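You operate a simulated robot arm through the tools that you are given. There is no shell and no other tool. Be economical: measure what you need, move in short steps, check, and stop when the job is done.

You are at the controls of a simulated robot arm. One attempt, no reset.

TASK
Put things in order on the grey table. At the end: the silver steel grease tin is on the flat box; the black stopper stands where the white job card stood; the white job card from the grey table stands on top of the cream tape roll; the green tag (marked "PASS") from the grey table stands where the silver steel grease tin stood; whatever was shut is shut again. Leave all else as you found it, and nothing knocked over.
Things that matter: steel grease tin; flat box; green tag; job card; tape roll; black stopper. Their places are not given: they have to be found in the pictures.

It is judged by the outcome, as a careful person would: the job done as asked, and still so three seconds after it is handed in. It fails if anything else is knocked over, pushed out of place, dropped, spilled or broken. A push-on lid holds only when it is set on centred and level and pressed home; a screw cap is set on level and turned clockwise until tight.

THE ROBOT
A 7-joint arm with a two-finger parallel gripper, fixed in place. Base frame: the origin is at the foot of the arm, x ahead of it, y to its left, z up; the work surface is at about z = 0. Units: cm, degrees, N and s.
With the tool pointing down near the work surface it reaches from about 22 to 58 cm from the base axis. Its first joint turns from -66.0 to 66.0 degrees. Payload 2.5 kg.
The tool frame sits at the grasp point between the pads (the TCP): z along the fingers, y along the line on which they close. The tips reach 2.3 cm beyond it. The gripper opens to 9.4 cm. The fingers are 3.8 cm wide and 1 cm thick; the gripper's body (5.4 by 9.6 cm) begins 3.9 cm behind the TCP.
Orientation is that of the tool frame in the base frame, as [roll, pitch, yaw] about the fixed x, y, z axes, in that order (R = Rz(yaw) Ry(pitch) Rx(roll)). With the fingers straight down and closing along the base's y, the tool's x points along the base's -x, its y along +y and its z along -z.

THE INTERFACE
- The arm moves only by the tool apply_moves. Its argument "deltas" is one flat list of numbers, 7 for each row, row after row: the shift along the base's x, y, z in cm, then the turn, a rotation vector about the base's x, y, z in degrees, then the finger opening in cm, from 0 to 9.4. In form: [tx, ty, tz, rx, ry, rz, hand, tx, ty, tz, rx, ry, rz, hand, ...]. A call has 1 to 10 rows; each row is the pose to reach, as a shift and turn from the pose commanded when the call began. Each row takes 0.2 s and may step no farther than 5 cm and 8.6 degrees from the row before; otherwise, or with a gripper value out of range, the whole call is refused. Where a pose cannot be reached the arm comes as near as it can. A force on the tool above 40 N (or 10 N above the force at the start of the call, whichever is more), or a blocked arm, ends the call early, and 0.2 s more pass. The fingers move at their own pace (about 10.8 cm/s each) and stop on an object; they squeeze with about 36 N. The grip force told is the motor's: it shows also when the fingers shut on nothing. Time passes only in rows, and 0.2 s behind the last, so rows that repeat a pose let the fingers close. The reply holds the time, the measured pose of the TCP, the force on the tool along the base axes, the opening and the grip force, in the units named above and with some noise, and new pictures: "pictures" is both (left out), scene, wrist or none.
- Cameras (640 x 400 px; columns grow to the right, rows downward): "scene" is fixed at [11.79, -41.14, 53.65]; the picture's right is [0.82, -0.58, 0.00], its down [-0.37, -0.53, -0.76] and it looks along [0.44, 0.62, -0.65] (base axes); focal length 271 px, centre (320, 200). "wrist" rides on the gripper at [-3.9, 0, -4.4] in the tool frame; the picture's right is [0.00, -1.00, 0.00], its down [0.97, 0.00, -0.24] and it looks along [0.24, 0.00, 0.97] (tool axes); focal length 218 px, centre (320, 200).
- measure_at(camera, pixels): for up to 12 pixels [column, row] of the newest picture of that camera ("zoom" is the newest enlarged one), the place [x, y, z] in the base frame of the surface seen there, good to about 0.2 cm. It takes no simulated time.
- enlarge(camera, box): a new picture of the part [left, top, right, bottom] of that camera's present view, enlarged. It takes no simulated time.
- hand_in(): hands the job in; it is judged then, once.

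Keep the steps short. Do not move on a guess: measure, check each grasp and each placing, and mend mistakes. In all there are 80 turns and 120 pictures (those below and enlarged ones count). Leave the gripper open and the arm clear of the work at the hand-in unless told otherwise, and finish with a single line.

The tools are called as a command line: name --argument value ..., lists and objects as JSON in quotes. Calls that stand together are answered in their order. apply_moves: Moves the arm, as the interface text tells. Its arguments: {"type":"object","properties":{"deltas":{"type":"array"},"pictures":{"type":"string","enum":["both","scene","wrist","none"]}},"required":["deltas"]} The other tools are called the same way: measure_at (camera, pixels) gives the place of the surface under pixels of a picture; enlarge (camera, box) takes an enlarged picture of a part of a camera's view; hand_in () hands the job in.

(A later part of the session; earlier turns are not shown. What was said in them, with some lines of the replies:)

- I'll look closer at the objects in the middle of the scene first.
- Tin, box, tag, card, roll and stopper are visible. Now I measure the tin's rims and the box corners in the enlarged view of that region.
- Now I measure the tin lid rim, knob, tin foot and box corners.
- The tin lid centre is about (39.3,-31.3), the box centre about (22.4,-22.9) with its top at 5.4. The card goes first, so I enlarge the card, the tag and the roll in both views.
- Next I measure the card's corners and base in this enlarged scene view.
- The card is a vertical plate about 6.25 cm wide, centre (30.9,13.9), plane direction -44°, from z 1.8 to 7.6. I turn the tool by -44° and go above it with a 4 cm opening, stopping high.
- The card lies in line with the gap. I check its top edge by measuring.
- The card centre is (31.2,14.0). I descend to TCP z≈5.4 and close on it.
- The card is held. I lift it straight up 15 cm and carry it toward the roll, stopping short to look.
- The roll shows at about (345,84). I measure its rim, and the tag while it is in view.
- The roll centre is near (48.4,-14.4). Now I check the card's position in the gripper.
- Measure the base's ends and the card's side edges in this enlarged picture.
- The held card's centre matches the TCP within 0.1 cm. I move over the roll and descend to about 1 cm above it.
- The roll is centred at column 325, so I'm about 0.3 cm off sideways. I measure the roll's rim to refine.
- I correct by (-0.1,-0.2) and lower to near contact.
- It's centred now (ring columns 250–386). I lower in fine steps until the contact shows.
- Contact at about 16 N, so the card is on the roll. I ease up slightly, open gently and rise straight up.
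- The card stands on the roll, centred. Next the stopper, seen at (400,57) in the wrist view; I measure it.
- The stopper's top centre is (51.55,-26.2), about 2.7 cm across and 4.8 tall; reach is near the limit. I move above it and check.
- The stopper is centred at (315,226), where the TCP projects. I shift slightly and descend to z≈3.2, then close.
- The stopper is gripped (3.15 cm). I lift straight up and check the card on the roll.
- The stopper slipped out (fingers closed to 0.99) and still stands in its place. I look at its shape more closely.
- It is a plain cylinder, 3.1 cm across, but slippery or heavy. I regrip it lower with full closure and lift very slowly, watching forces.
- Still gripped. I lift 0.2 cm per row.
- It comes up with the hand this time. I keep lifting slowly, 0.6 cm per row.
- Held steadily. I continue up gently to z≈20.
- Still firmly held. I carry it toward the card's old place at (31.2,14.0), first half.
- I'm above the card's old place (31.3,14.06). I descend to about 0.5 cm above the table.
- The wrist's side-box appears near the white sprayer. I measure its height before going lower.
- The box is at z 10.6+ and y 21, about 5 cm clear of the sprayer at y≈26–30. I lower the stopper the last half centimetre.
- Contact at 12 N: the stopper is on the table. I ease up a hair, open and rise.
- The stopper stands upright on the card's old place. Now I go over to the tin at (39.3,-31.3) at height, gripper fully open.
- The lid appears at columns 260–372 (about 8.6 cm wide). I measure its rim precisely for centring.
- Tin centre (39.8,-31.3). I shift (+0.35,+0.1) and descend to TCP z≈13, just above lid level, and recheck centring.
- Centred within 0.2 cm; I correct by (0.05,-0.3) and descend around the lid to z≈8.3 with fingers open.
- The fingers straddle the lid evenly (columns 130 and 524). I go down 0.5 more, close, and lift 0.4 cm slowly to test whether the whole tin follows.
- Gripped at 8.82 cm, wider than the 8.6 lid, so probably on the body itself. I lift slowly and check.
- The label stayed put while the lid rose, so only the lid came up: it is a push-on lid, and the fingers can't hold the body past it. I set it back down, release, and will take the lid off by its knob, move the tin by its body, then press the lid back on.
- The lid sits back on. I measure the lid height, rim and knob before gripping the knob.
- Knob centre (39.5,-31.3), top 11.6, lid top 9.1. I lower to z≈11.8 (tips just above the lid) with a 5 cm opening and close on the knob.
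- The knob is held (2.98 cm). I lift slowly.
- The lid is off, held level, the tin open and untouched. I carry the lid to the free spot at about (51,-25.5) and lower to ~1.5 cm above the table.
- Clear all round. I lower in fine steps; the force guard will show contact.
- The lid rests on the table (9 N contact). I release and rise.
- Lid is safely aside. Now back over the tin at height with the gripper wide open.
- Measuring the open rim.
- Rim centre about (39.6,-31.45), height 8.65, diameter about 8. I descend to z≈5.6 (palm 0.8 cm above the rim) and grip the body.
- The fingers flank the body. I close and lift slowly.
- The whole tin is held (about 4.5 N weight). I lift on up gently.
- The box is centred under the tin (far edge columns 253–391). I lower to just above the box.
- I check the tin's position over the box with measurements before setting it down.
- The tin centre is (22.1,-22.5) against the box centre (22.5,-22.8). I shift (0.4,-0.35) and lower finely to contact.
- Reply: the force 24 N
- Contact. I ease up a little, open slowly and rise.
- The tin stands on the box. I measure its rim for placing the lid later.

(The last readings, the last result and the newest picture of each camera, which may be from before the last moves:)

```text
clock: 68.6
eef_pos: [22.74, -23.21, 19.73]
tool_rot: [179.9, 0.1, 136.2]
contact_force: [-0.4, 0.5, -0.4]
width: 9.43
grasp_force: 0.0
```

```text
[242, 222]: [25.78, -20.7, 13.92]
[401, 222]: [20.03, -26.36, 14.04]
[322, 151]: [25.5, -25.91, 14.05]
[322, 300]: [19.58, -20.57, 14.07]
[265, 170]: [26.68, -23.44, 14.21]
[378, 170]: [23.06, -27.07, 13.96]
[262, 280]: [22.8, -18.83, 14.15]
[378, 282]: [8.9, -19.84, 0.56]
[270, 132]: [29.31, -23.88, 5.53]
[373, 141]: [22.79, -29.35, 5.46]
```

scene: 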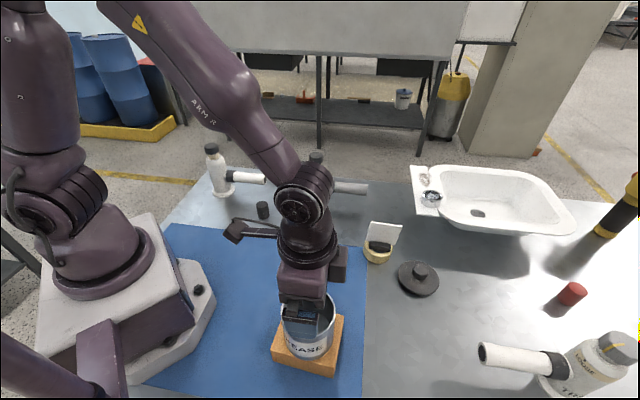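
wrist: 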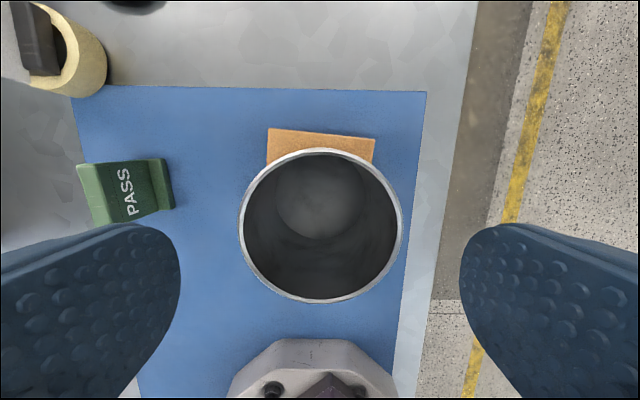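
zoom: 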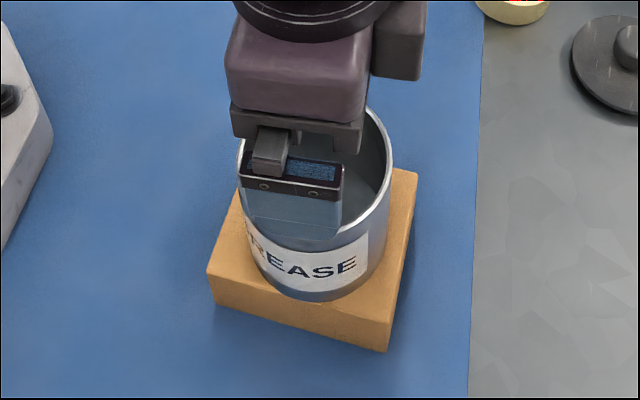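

The rim is centred under the TCP within 0.1 cm, so the lid should be placed at this same commanded position. I go to fetch the lid: shift (+28.0,-1.95).

apply_moves --deltas '[3.5, -0.25, 0.5, 0, 0, 0, 7, 8, -0.55, 0.5, 0, 0, 0, 5, 12.5, -0.9, 0.5, 0, 0, 0, 5, 17, -1.2, 0.5, 0, 0, 0, 5, 21.5, -1.5, 0.5, 0, 0, 0, 5, 26, -1.8, 0, 0, 0, 0, 5, 28, -1.95, -2, 0, 0, 0, 5, 28, -1.95, -5, 0, 0, 0, 5, 28, -1.95, -8.5, 0, 0, 0, 5, 28, -1.95, -8.5, 0, 0, 0, 5]'

```text
clock: 70.8
eef_pos: [50.87, -25.28, 11.43]
tool_rot: [-180.0, 0.0, 136.0]
contact_force: [0.6, 0.5, 0.3]
width: 5.0
grasp_force: 0.1
```

scene: 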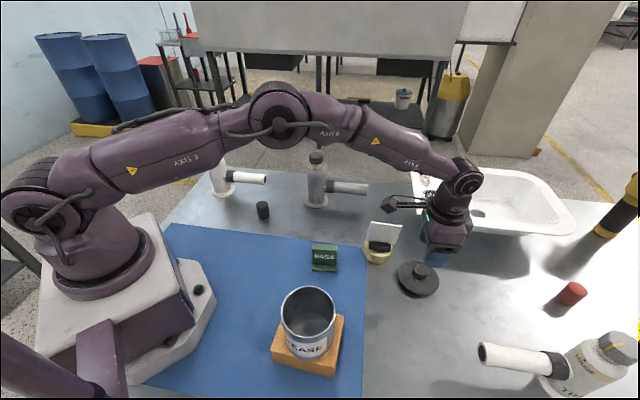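
wrist: 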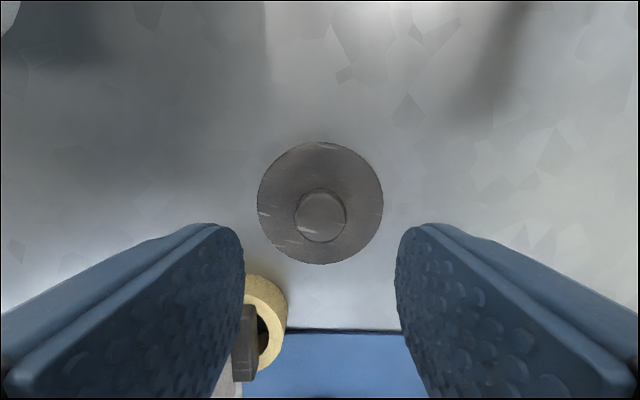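

The lid is dead centre (257–383). I descend 7.2 and grip the knob at the same height as before.

apply_moves --deltas '[0, 0, -3, 0, 0, 0, 5, 0, 0, -6, 0, 0, 0, 5, 0, 0, -7.2, 0, 0, 0, 5, 0, 0, -7.2, 0, 0, 0, 5, 0, 0, -7.2, 0, 0, 0, 0, 0, 0, -7.2, 0, 0, 0, 0, 0, 0, -7.2, 0, 0, 0, 0, 0, 0, -7, 0, 0, 0, 0, 0, 0, -6.7, 0, 0, 0, 0, 0, 0, -6.3, 0, 0, 0, 0]' --pictures "wrist"

```text
clock: 73.0
eef_pos: [51.1, -25.47, 5.06]
tool_rot: [-180.0, 0.0, 136.0]
contact_force: [0.1, 0.2, -0.2]
width: 3.02
grasp_force: 35.8
```

wrist: 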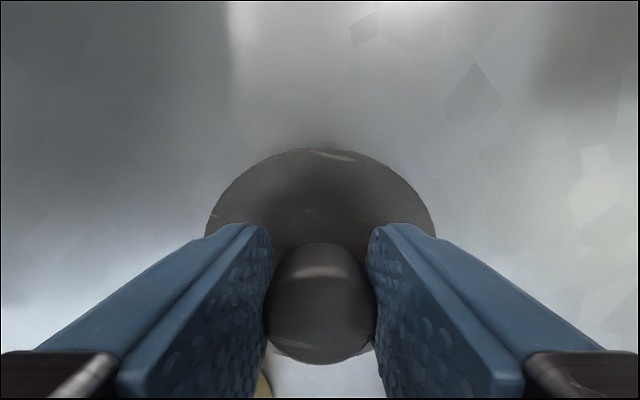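

The lid is held. I raise it gently to travel height.

apply_moves --deltas '[0, 0, 0.8, 0, 0, 0, 0, 0, 0, 2, 0, 0, 0, 0, 0, 0, 4, 0, 0, 0, 0, 0, 0, 6, 0, 0, 0, 0, 0, 0, 8, 0, 0, 0, 0, 0, 0, 10, 0, 0, 0, 0, 0, 0, 12, 0, 0, 0, 0, 0, 0, 14, 0, 0, 0, 0, 0, 0, 16, 0, 0, 0, 0, 0, 0, 17, 0, 0, 0, 0]' --pictures "none"

apply_moves --deltas '[-1.5, 0.1, 0, 0, 0, 0, 0, -4.5, 0.3, 0, 0, 0, 0, 0, -8, 0.6, 0, 0, 0, 0, 0, -11.5, 0.8, 0, 0, 0, 0, 0, -15, 1.0, 0, 0, 0, 0, 0, -18.5, 1.3, 0, 0, 0, 0, 0, -22, 1.5, 0, 0, 0, 0, 0, -25, 1.75, 0, 0, 0, 0, 0, -27, 1.9, 0, 0, 0, 0, 0, -28, 1.95, 0, 0, 0, 0, 0]' --pictures "none"

apply_moves --deltas '[0, 0, -0.5, 0, 0, 0, 0, 0, 0, -1.5, 0, 0, 0, 0, 0, 0, -2.5, 0, 0, 0, 0, 0, 0, -3, 0, 0, 0, 0, 0, 0, -3, 0, 0, 0, 0]'

enlarge --camera "scene" --box '[250, 255, 370, 395]'

```text
clock: 75.2
eef_pos: [51.03, -25.53, 22.08]
tool_rot: [179.9, 0.0, 135.9]
contact_force: [0.2, 0.8, -1.1]
width: 3.0
grasp_force: 36.2
```

```text
clock: 77.4
eef_pos: [22.93, -23.42, 21.89]
tool_rot: [-180.0, 0.0, 136.0]
contact_force: [0.0, 0.3, -0.3]
width: 2.98
grasp_force: 35.9
```

```text
clock: 78.6
eef_pos: [23.01, -23.41, 19.03]
tool_rot: [180.0, -0.1, 136.2]
contact_force: [-0.4, -0.2, -0.3]
width: 3.02
grasp_force: 35.9
```

scene: 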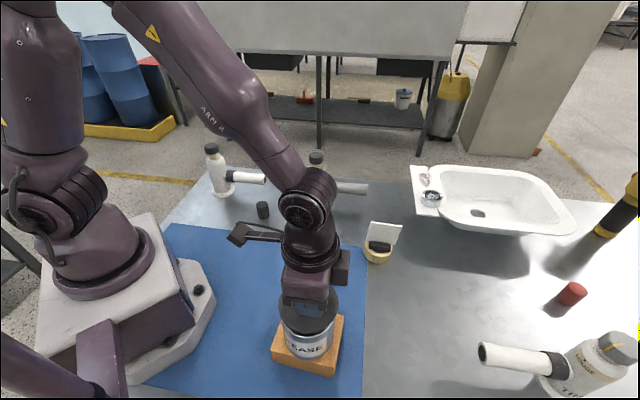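
wrist: 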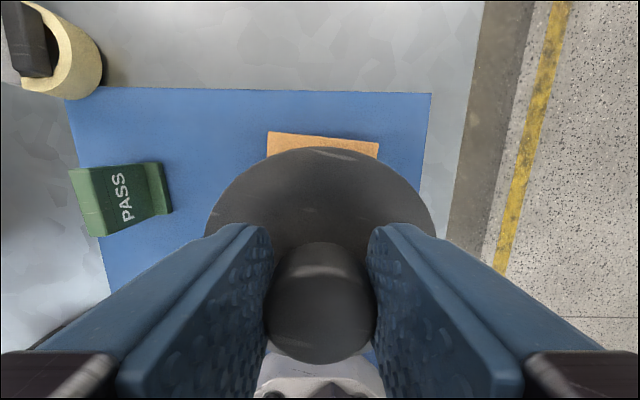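

```text
2.86 times, centred on (310, 325) of scene
```

zoom: 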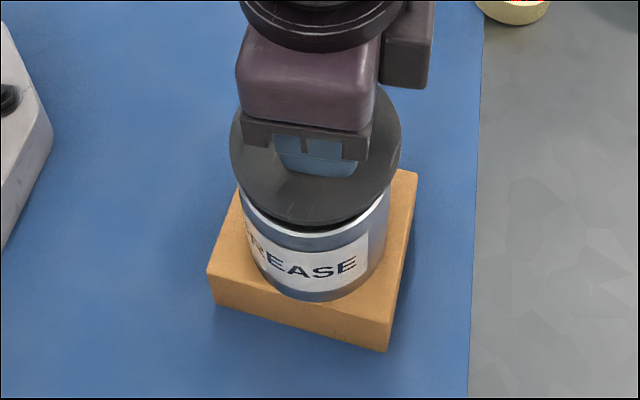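

The lid hangs just above the tin. I measure the lid rim to compare with the tin's rim centre (22.7,-23.2).

measure_at --camera "zoom" --pixels '[[234, 150], [397, 155], [320, 219], [265, 205], [375, 195], [245, 112], [384, 105], [250, 215], [385, 205], [318, 233]]'

measure_at --camera "wrist" --pixels '[[320, 151], [208, 228], [432, 228], [250, 170], [390, 170]]'

```text
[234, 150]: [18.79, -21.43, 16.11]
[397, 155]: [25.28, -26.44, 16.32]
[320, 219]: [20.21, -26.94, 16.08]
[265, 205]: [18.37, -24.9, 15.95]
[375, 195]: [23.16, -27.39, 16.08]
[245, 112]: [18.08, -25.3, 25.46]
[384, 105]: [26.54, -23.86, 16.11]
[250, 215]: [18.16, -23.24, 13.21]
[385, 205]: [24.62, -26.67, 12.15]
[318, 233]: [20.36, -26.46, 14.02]
```

```text
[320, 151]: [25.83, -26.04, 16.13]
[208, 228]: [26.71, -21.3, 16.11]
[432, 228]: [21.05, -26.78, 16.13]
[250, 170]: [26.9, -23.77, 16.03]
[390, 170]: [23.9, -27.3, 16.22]
```

Lid centre about (22.6,-23.1), matching the tin. I lower onto the rim in small steps.

apply_moves --deltas '[0, 0, -0.5, 0, 0, 0, 0, 0, 0, -0.9, 0, 0, 0, 0, 0, 0, -1.1, 0, 0, 0, 0, 0, 0, -1.3, 0, 0, 0, 0, 0, 0, -1.5, 0, 0, 0, 0, 0, 0, -1.6, 0, 0, 0, 0, 0, 0, -1.6, 0, 0, 0, 0]'

enlarge --camera "scene" --box '[265, 275, 355, 365]'

```text
clock: 80.2
eef_pos: [23.03, -23.55, 17.44]
tool_rot: [180.0, 0.0, 135.9]
contact_force: [0.5, 0.3, -0.5]
width: 2.98
grasp_force: 36.1
```

scene: 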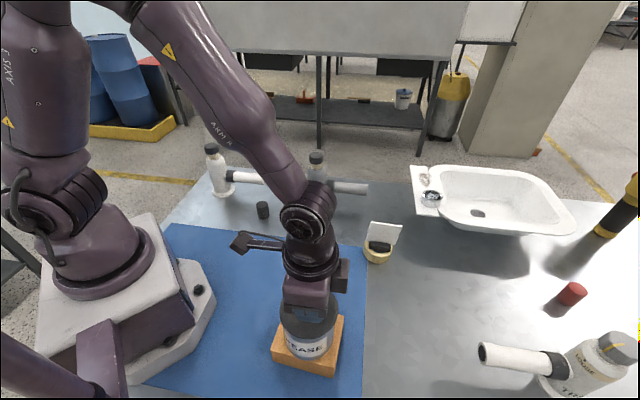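
wrist: 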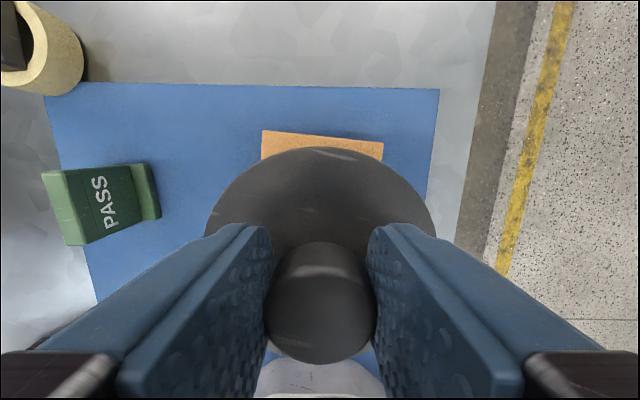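

```text
4.44 times, centred on (310, 320) of scene
```

zoom: 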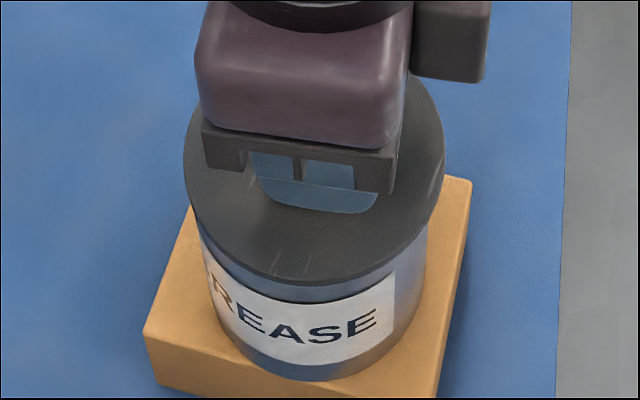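

It is nearly seated, no contact force yet. I go on down in tenths to press it home.

apply_moves --deltas '[0, 0, -0.1, 0, 0, 0, 0, 0, 0, -0.2, 0, 0, 0, 0, 0, 0, -0.3, 0, 0, 0, 0, 0, 0, -0.4, 0, 0, 0, 0, 0, 0, -0.4, 0, 0, 0, 0]' --pictures "none"

enlarge --camera "scene" --box '[265, 275, 355, 365]'

```text
clock: 81.0
eef_pos: [22.96, -23.53, 17.34]
tool_rot: [180.0, 0.2, 135.9]
contact_force: [-2.8, 1.6, 8.5]
width: 3.0
grasp_force: 35.9
stopped in row 3: the force on the tool passed its limit (the readings are from after the stop); the commanded pose is now the measured one
```

```text
4.44 times, centred on (310, 320) of scene
```

zoom: 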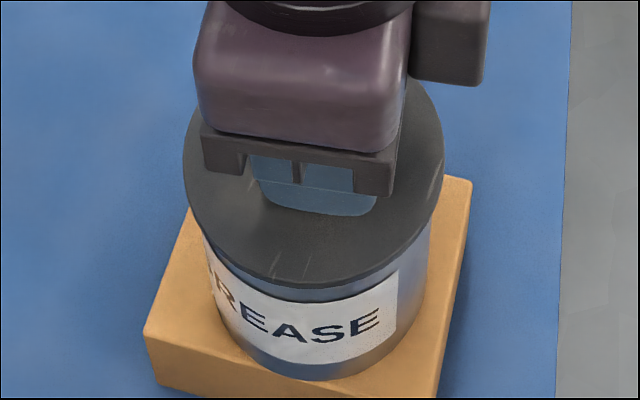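

The press passed 40 N. I check the lid height against the rim (should be about 14.5).

measure_at --camera "zoom" --pixels '[[200, 150], [240, 240], [300, 265], [400, 225], [430, 170], [205, 210], [300, 283], [425, 220], [340, 375], [435, 130]]'

```text
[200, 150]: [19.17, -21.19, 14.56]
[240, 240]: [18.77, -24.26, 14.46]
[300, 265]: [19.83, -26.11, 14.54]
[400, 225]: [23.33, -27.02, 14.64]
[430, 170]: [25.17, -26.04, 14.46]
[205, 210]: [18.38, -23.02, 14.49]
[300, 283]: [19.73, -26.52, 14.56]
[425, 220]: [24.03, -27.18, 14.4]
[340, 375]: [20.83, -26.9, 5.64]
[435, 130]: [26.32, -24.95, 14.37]
```

The lid top is level at 14.4–14.6, as it was before (9.1 above the tin's foot). One more firm press, then release and rise.

apply_moves --deltas '[0, 0, -0.1, 0, 0, 0, 0, 0, 0, -0.2, 0, 0, 0, 0, 0, 0, -0.25, 0, 0, 0, 0]' --pictures "none"

```text
clock: 81.5
eef_pos: [23.11, -23.52, 17.55]
tool_rot: [179.8, 0.2, 136.0]
contact_force: [-3.1, 2.5, 8.6]
width: 3.0
grasp_force: 35.4
stopped in row 2: the force on the tool passed its limit (the readings are from after the stop); the commanded pose is now the measured one
```

apply_moves --deltas '[0, 0, 0, 0, 0, 0, 1.5, 0, 0, 0, 0, 0, 0, 4, 0, 0, 0, 0, 0, 0, 5, 0, 0, 0, 0, 0, 0, 5, 0, 0, 1, 0, 0, 0, 5, 0, 0, 3, 0, 0, 0, 5, 0, 0, 6, 0, 0, 0, 5, 0, 0, 6, 0, 0, 0, 5]'

enlarge --camera "scene" --box '[255, 265, 365, 385]'

```text
clock: 83.3
eef_pos: [23.08, -23.56, 23.2]
tool_rot: [-180.0, 0.2, 136.0]
contact_force: [0.0, 0.3, 0.9]
width: 4.99
grasp_force: 0.0
```

scene: 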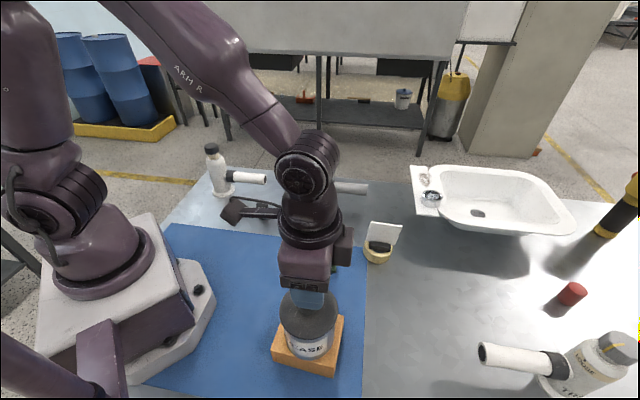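
wrist: 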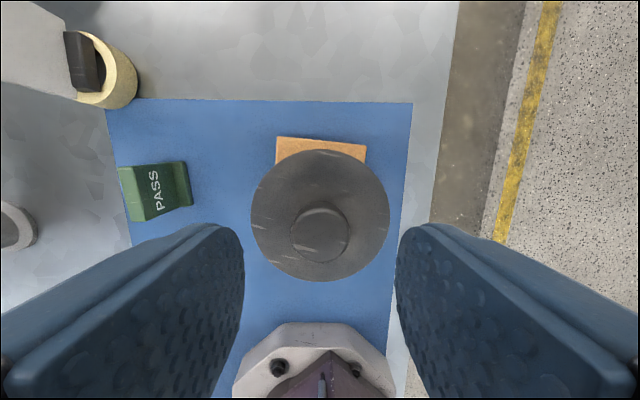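

```text
3.33 times, centred on (310, 325) of scene
```

zoom: 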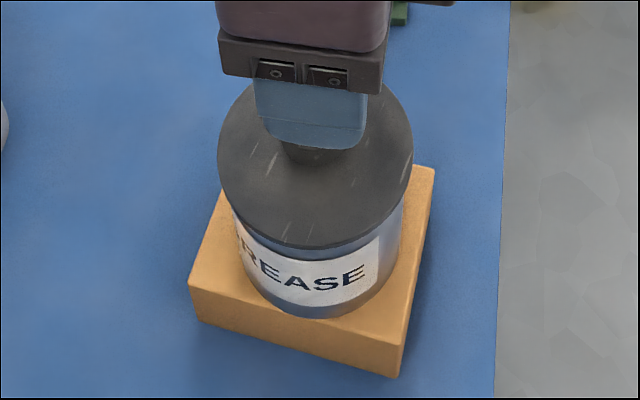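

The lid is on level. Now the green tag, seen at (155,190) in the wrist view; I measure it from both cameras.

enlarge --camera "wrist" --box '[105, 145, 215, 235]'

measure_at --camera "wrist" --pixels '[[121, 170], [181, 164], [132, 220], [190, 203], [155, 190], [140, 195], [175, 185], [323, 155], [323, 275], [255, 215], [386, 215]]'

measure_at --camera "scene" --pixels '[[335, 270], [315, 268]]'

```text
4.44 times, centred on (160, 190) of wrist
```

zoom: 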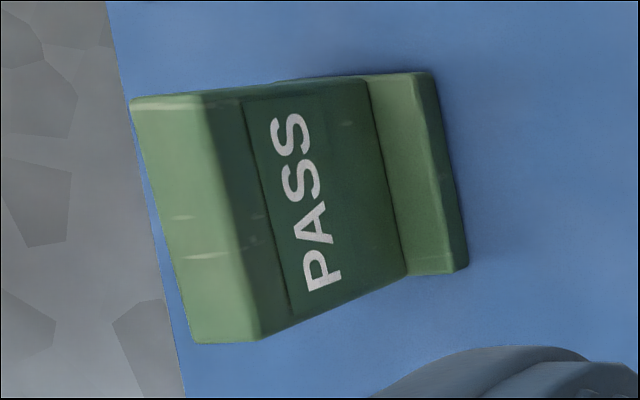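

```text
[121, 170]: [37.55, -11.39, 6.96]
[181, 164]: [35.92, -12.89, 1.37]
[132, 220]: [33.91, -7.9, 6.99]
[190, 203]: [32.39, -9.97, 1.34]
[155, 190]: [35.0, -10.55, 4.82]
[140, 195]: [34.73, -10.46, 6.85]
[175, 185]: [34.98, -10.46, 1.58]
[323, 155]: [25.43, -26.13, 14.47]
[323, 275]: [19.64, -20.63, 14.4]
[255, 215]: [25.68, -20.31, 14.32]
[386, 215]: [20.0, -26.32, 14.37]
```

```text
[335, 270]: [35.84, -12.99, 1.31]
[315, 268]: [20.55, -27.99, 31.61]
```

The tag's length runs along my tool x direction already. I measure the upright's top corners in the enlarged view.

measure_at --camera "zoom" --pixels '[[140, 108], [200, 103], [197, 332], [252, 332], [197, 220], [165, 220], [222, 215], [330, 200], [415, 90], [455, 255], [390, 180], [420, 170]]'

```text
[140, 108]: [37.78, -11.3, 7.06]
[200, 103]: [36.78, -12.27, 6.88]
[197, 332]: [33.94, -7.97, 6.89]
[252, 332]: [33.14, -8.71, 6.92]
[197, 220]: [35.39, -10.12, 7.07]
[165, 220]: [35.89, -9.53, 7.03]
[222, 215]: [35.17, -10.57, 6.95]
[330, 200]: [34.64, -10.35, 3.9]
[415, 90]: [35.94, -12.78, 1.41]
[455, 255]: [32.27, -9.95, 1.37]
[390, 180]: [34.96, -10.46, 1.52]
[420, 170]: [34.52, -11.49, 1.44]
```

Tag upright centre (35.4,-10.05), top 6.95, 1.4 thick, direction 139°. I move above it, turn +3°, and look.

apply_moves --deltas '[2.5, 2.7, 0, 0, 0, 1, 4.5, 5, 5.4, 0, 0, 0, 2, 4, 7.5, 8.1, -2, 0, 0, 3, 4, 10, 10.8, -5, 0, 0, 3, 4, 12.33, 13.5, -8, 0, 0, 3, 4, 12.33, 13.5, -10, 0, 0, 3, 4, 12.33, 13.5, -10, 0, 0, 3, 4]'

measure_at --camera "wrist" --pixels '[[320, 200], [320, 230]]'

```text
clock: 84.9
eef_pos: [35.42, -10.26, 13.24]
tool_rot: [179.9, 0.2, 139.0]
contact_force: [0.0, 0.5, 0.1]
width: 4.01
grasp_force: 0.1
```

scene: 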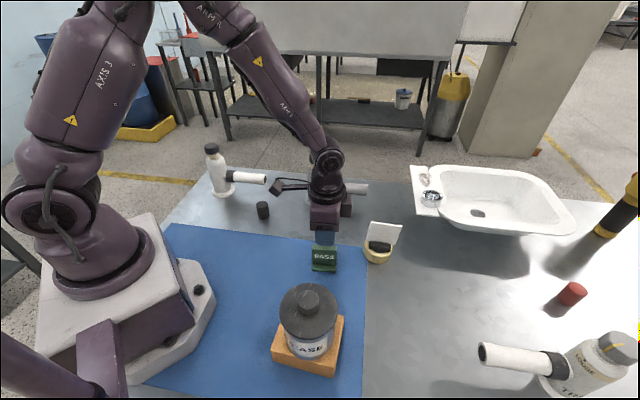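
wrist: 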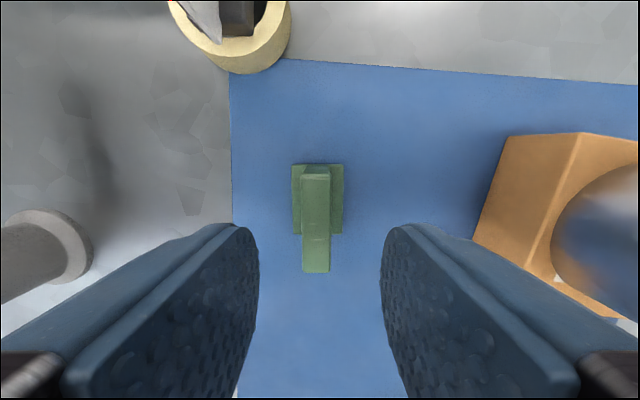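

```text
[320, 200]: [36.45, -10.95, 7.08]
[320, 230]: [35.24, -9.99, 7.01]
```

From above the tag is a symmetric inverted T, centred at column 316, so the footprint centre is the upright's. I shift +0.14 each way, descend to z≈4.7 and close.

apply_moves --deltas '[0.14, 0.14, -3, 0, 0, 0, 4, 0.14, 0.14, -6, 0, 0, 0, 4, 0.14, 0.14, -8, 0, 0, 0, 4, 0.14, 0.14, -8.5, 0, 0, 0, 4, 0.14, 0.14, -8.5, 0, 0, 0, 4, 0.14, 0.14, -8.5, 0, 0, 0, 0, 0.14, 0.14, -8.5, 0, 0, 0, 0, 0.14, 0.14, -8.5, 0, 0, 0, 0, 0.14, 0.14, -8.3, 0, 0, 0, 0, 0.14, 0.14, -7.9, 0, 0, 0, 0]'

```text
clock: 87.1
eef_pos: [35.64, -9.77, 5.51]
tool_rot: [180.0, 0.2, 139.0]
contact_force: [0.3, -0.9, -0.1]
width: 1.53
grasp_force: 35.8
```

scene: 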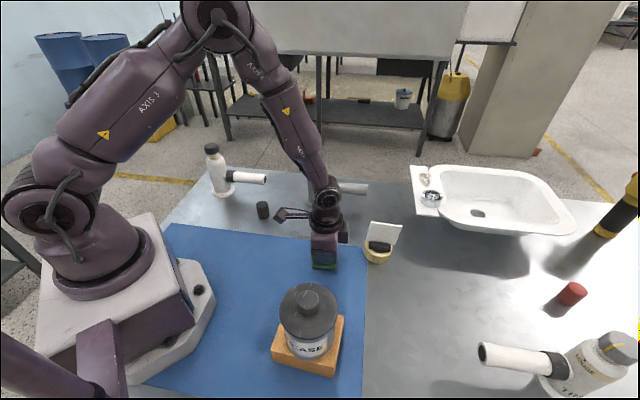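
wrist: 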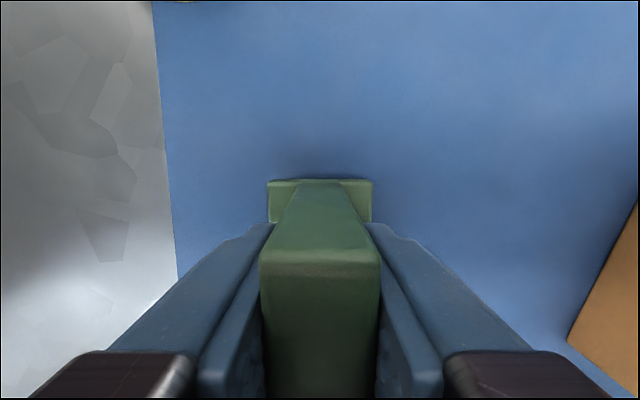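

Tag held (1.53 cm). I lift 10 cm and carry it toward the tin's old place by (4.2,-21.4).

apply_moves --deltas '[0, 0, 1, 0, 0, 0, 0, 0, 0, 3.5, 0, 0, 0, 0, 0, 0, 7, 0, 0, 0, 0, 0, 0, 10, 0, 0, 0, 0, 0.7, -3.5, 10, 0, 0, 0, 0, 1.5, -7.5, 10, 0, 0, 0, 0, 2.3, -11.5, 10, 0, 0, 0, 0, 3.1, -15.5, 10, 0, 0, 0, 0, 3.8, -19.5, 10, 0, 0, 0, 0, 4.19, -21.39, 10, 0, 0, 0, 0]' --pictures "none"

apply_moves --deltas '[0, 0, -2, 0, 0, 0, 0, 0, 0, -5, 0, 0, 0, 0, 0, 0, -8, 0, 0, 0, 0, 0, 0, -9.8, 0, 0, 0, 0, 0, 0, -9.8, 0, 0, 0, 0]'

enlarge --camera "scene" --box '[360, 265, 460, 365]'

```text
clock: 89.3
eef_pos: [39.85, -31.25, 15.43]
tool_rot: [179.9, 0.2, 139.0]
contact_force: [0.1, -0.3, 0.0]
width: 1.53
grasp_force: 36.4
```

```text
clock: 90.5
eef_pos: [39.51, -31.3, 5.52]
tool_rot: [179.8, 0.1, 139.0]
contact_force: [0.6, 0.3, -2.0]
width: 1.51
grasp_force: 35.8
```

scene: 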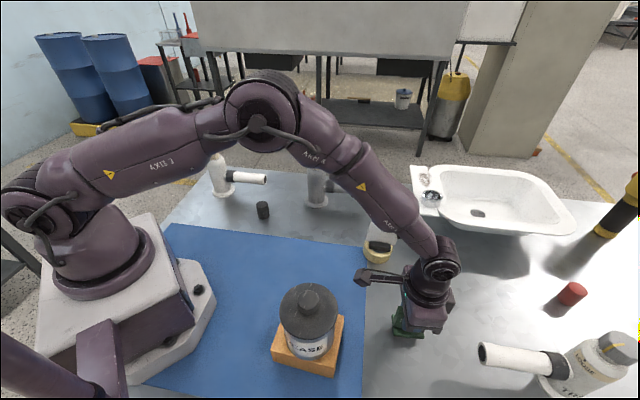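
wrist: 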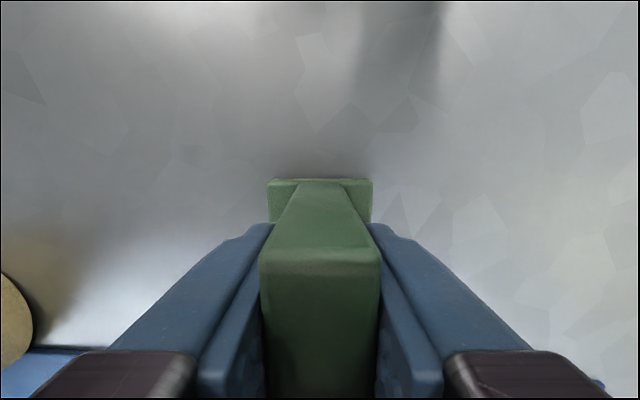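

```text
4.00 times, centred on (410, 315) of scene
```

zoom: 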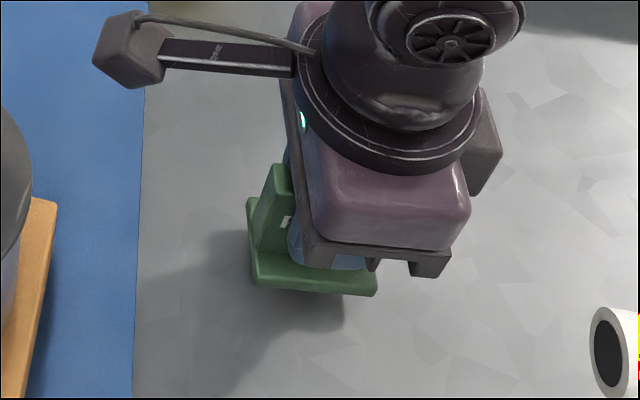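

The tag hovers under a centimetre above the table at the tin's old place. I lower to contact in fine steps.

apply_moves --deltas '[0, 0, -0.3, 0, 0, 0, 0, 0, 0, -0.6, 0, 0, 0, 0, 0, 0, -0.75, 0, 0, 0, 0, 0, 0, -0.85, 0, 0, 0, 0, 0, 0, -0.95, 0, 0, 0, 0]' --pictures "none"

```text
clock: 91.7
eef_pos: [39.85, -31.27, 4.55]
tool_rot: [179.9, 0.2, 139.1]
contact_force: [-0.8, 0.5, -0.7]
width: 1.55
grasp_force: 36.0
```

apply_moves --deltas '[0, 0, -0.08, 0, 0, 0, 0, 0, 0, -0.16, 0, 0, 0, 0, 0, 0, -0.24, 0, 0, 0, 0, 0, 0, -0.3, 0, 0, 0, 0]' --pictures "none"

enlarge --camera "scene" --box '[380, 285, 450, 355]'

```text
clock: 92.7
eef_pos: [39.8, -31.28, 4.45]
tool_rot: [179.9, 0.2, 139.0]
contact_force: [0.1, 0.6, 5.8]
width: 1.52
grasp_force: 36.1
```

```text
5.71 times, centred on (415, 320) of scene
```

zoom: 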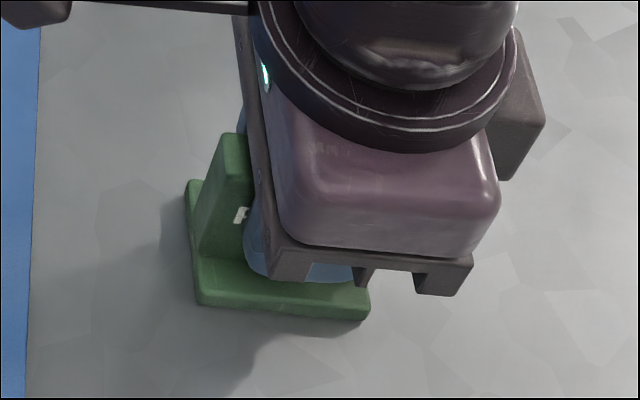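

Contact (5.8 N); the tag is on the table. I open and rise.

apply_moves --deltas '[0, 0, 0.03, 0, 0, 0, 1, 0, 0, 0.03, 0, 0, 0, 3, 0, 0, 0.03, 0, 0, 0, 4, 0, 0, 0.03, 0, 0, 0, 4, 0, 0, 2, 0, 0, 0, 4, 0, 0, 6, 0, 0, 0, 4, 0, 0, 10, 0, 0, 0, 4, 0, 0, 14, 0, 0, 0, 4, 0, 0, 18, 0, 0, 0, 6, 0, 0, 20, 0, 0, 0, 9.4]'

enlarge --camera "scene" --box '[230, 180, 450, 380]'

```text
clock: 94.9
eef_pos: [39.86, -31.28, 24.38]
tool_rot: [-180.0, 0.2, 139.1]
contact_force: [-0.3, -0.5, 0.0]
width: 9.37
grasp_force: 0.0
```

scene: 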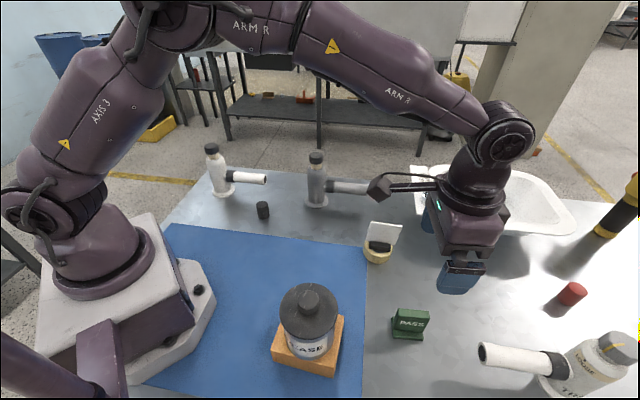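
wrist: 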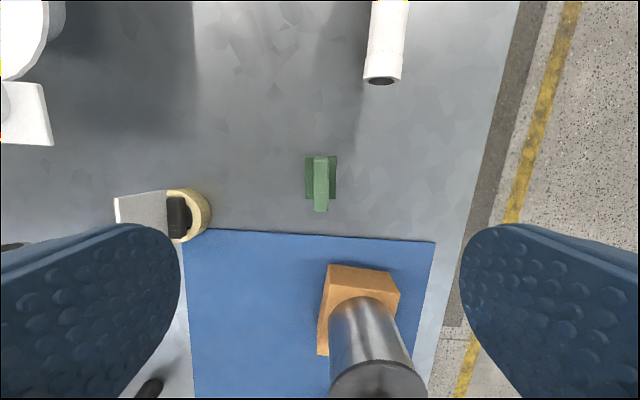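

```text
2.00 times, centred on (340, 280) of scene
```

zoom: 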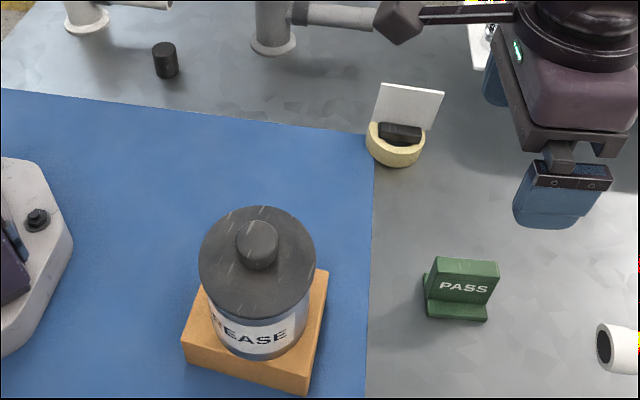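

All pieces are in place. A last check of the lid seating, and of the tag and stopper positions.

enlarge --camera "scene" --box '[262, 275, 352, 380]'

measure_at --camera "scene" --pixels '[[285, 305], [308, 337], [333, 315], [310, 285], [308, 295], [398, 312], [428, 318], [262, 204], [262, 217], [384, 243]]'

measure_at --camera "wrist" --pixels '[[321, 160], [321, 208], [310, 180], [333, 180]]'

```text
3.81 times, centred on (307, 328) of scene
```

zoom: 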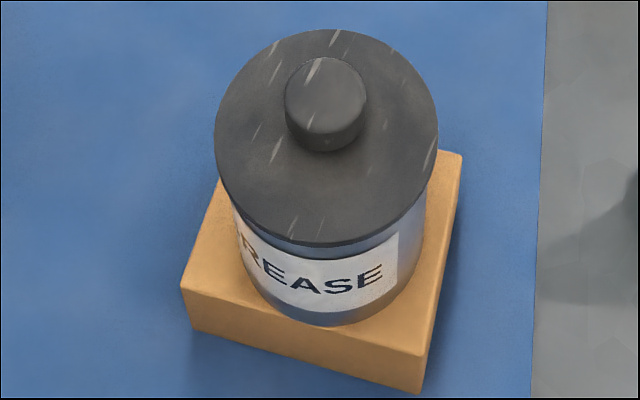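

```text
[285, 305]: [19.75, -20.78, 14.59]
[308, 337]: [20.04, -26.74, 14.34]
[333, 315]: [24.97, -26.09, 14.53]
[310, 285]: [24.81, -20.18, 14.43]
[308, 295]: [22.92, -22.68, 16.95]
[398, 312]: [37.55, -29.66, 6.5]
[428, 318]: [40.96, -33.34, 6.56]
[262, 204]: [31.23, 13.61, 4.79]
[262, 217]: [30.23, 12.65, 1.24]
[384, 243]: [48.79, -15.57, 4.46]
```

```text
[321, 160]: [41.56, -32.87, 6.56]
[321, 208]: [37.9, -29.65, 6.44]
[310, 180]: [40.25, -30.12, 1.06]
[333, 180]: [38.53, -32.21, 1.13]
```

Everything checks out: the lid is level and seated at the same height above the tin's foot as before. The tag is at (39.7,-31.2), the stopper is on the card's old spot, and the card stands on the roll. The arm is clear and the gripper open, so I hand in.

hand_in

```text
The job is handed in.
```

The job is handed in: the grease tin is on the flat box with its lid pressed back on, the stopper is where the card stood, the card is on the tape roll, and the green tag is where the tin stood.
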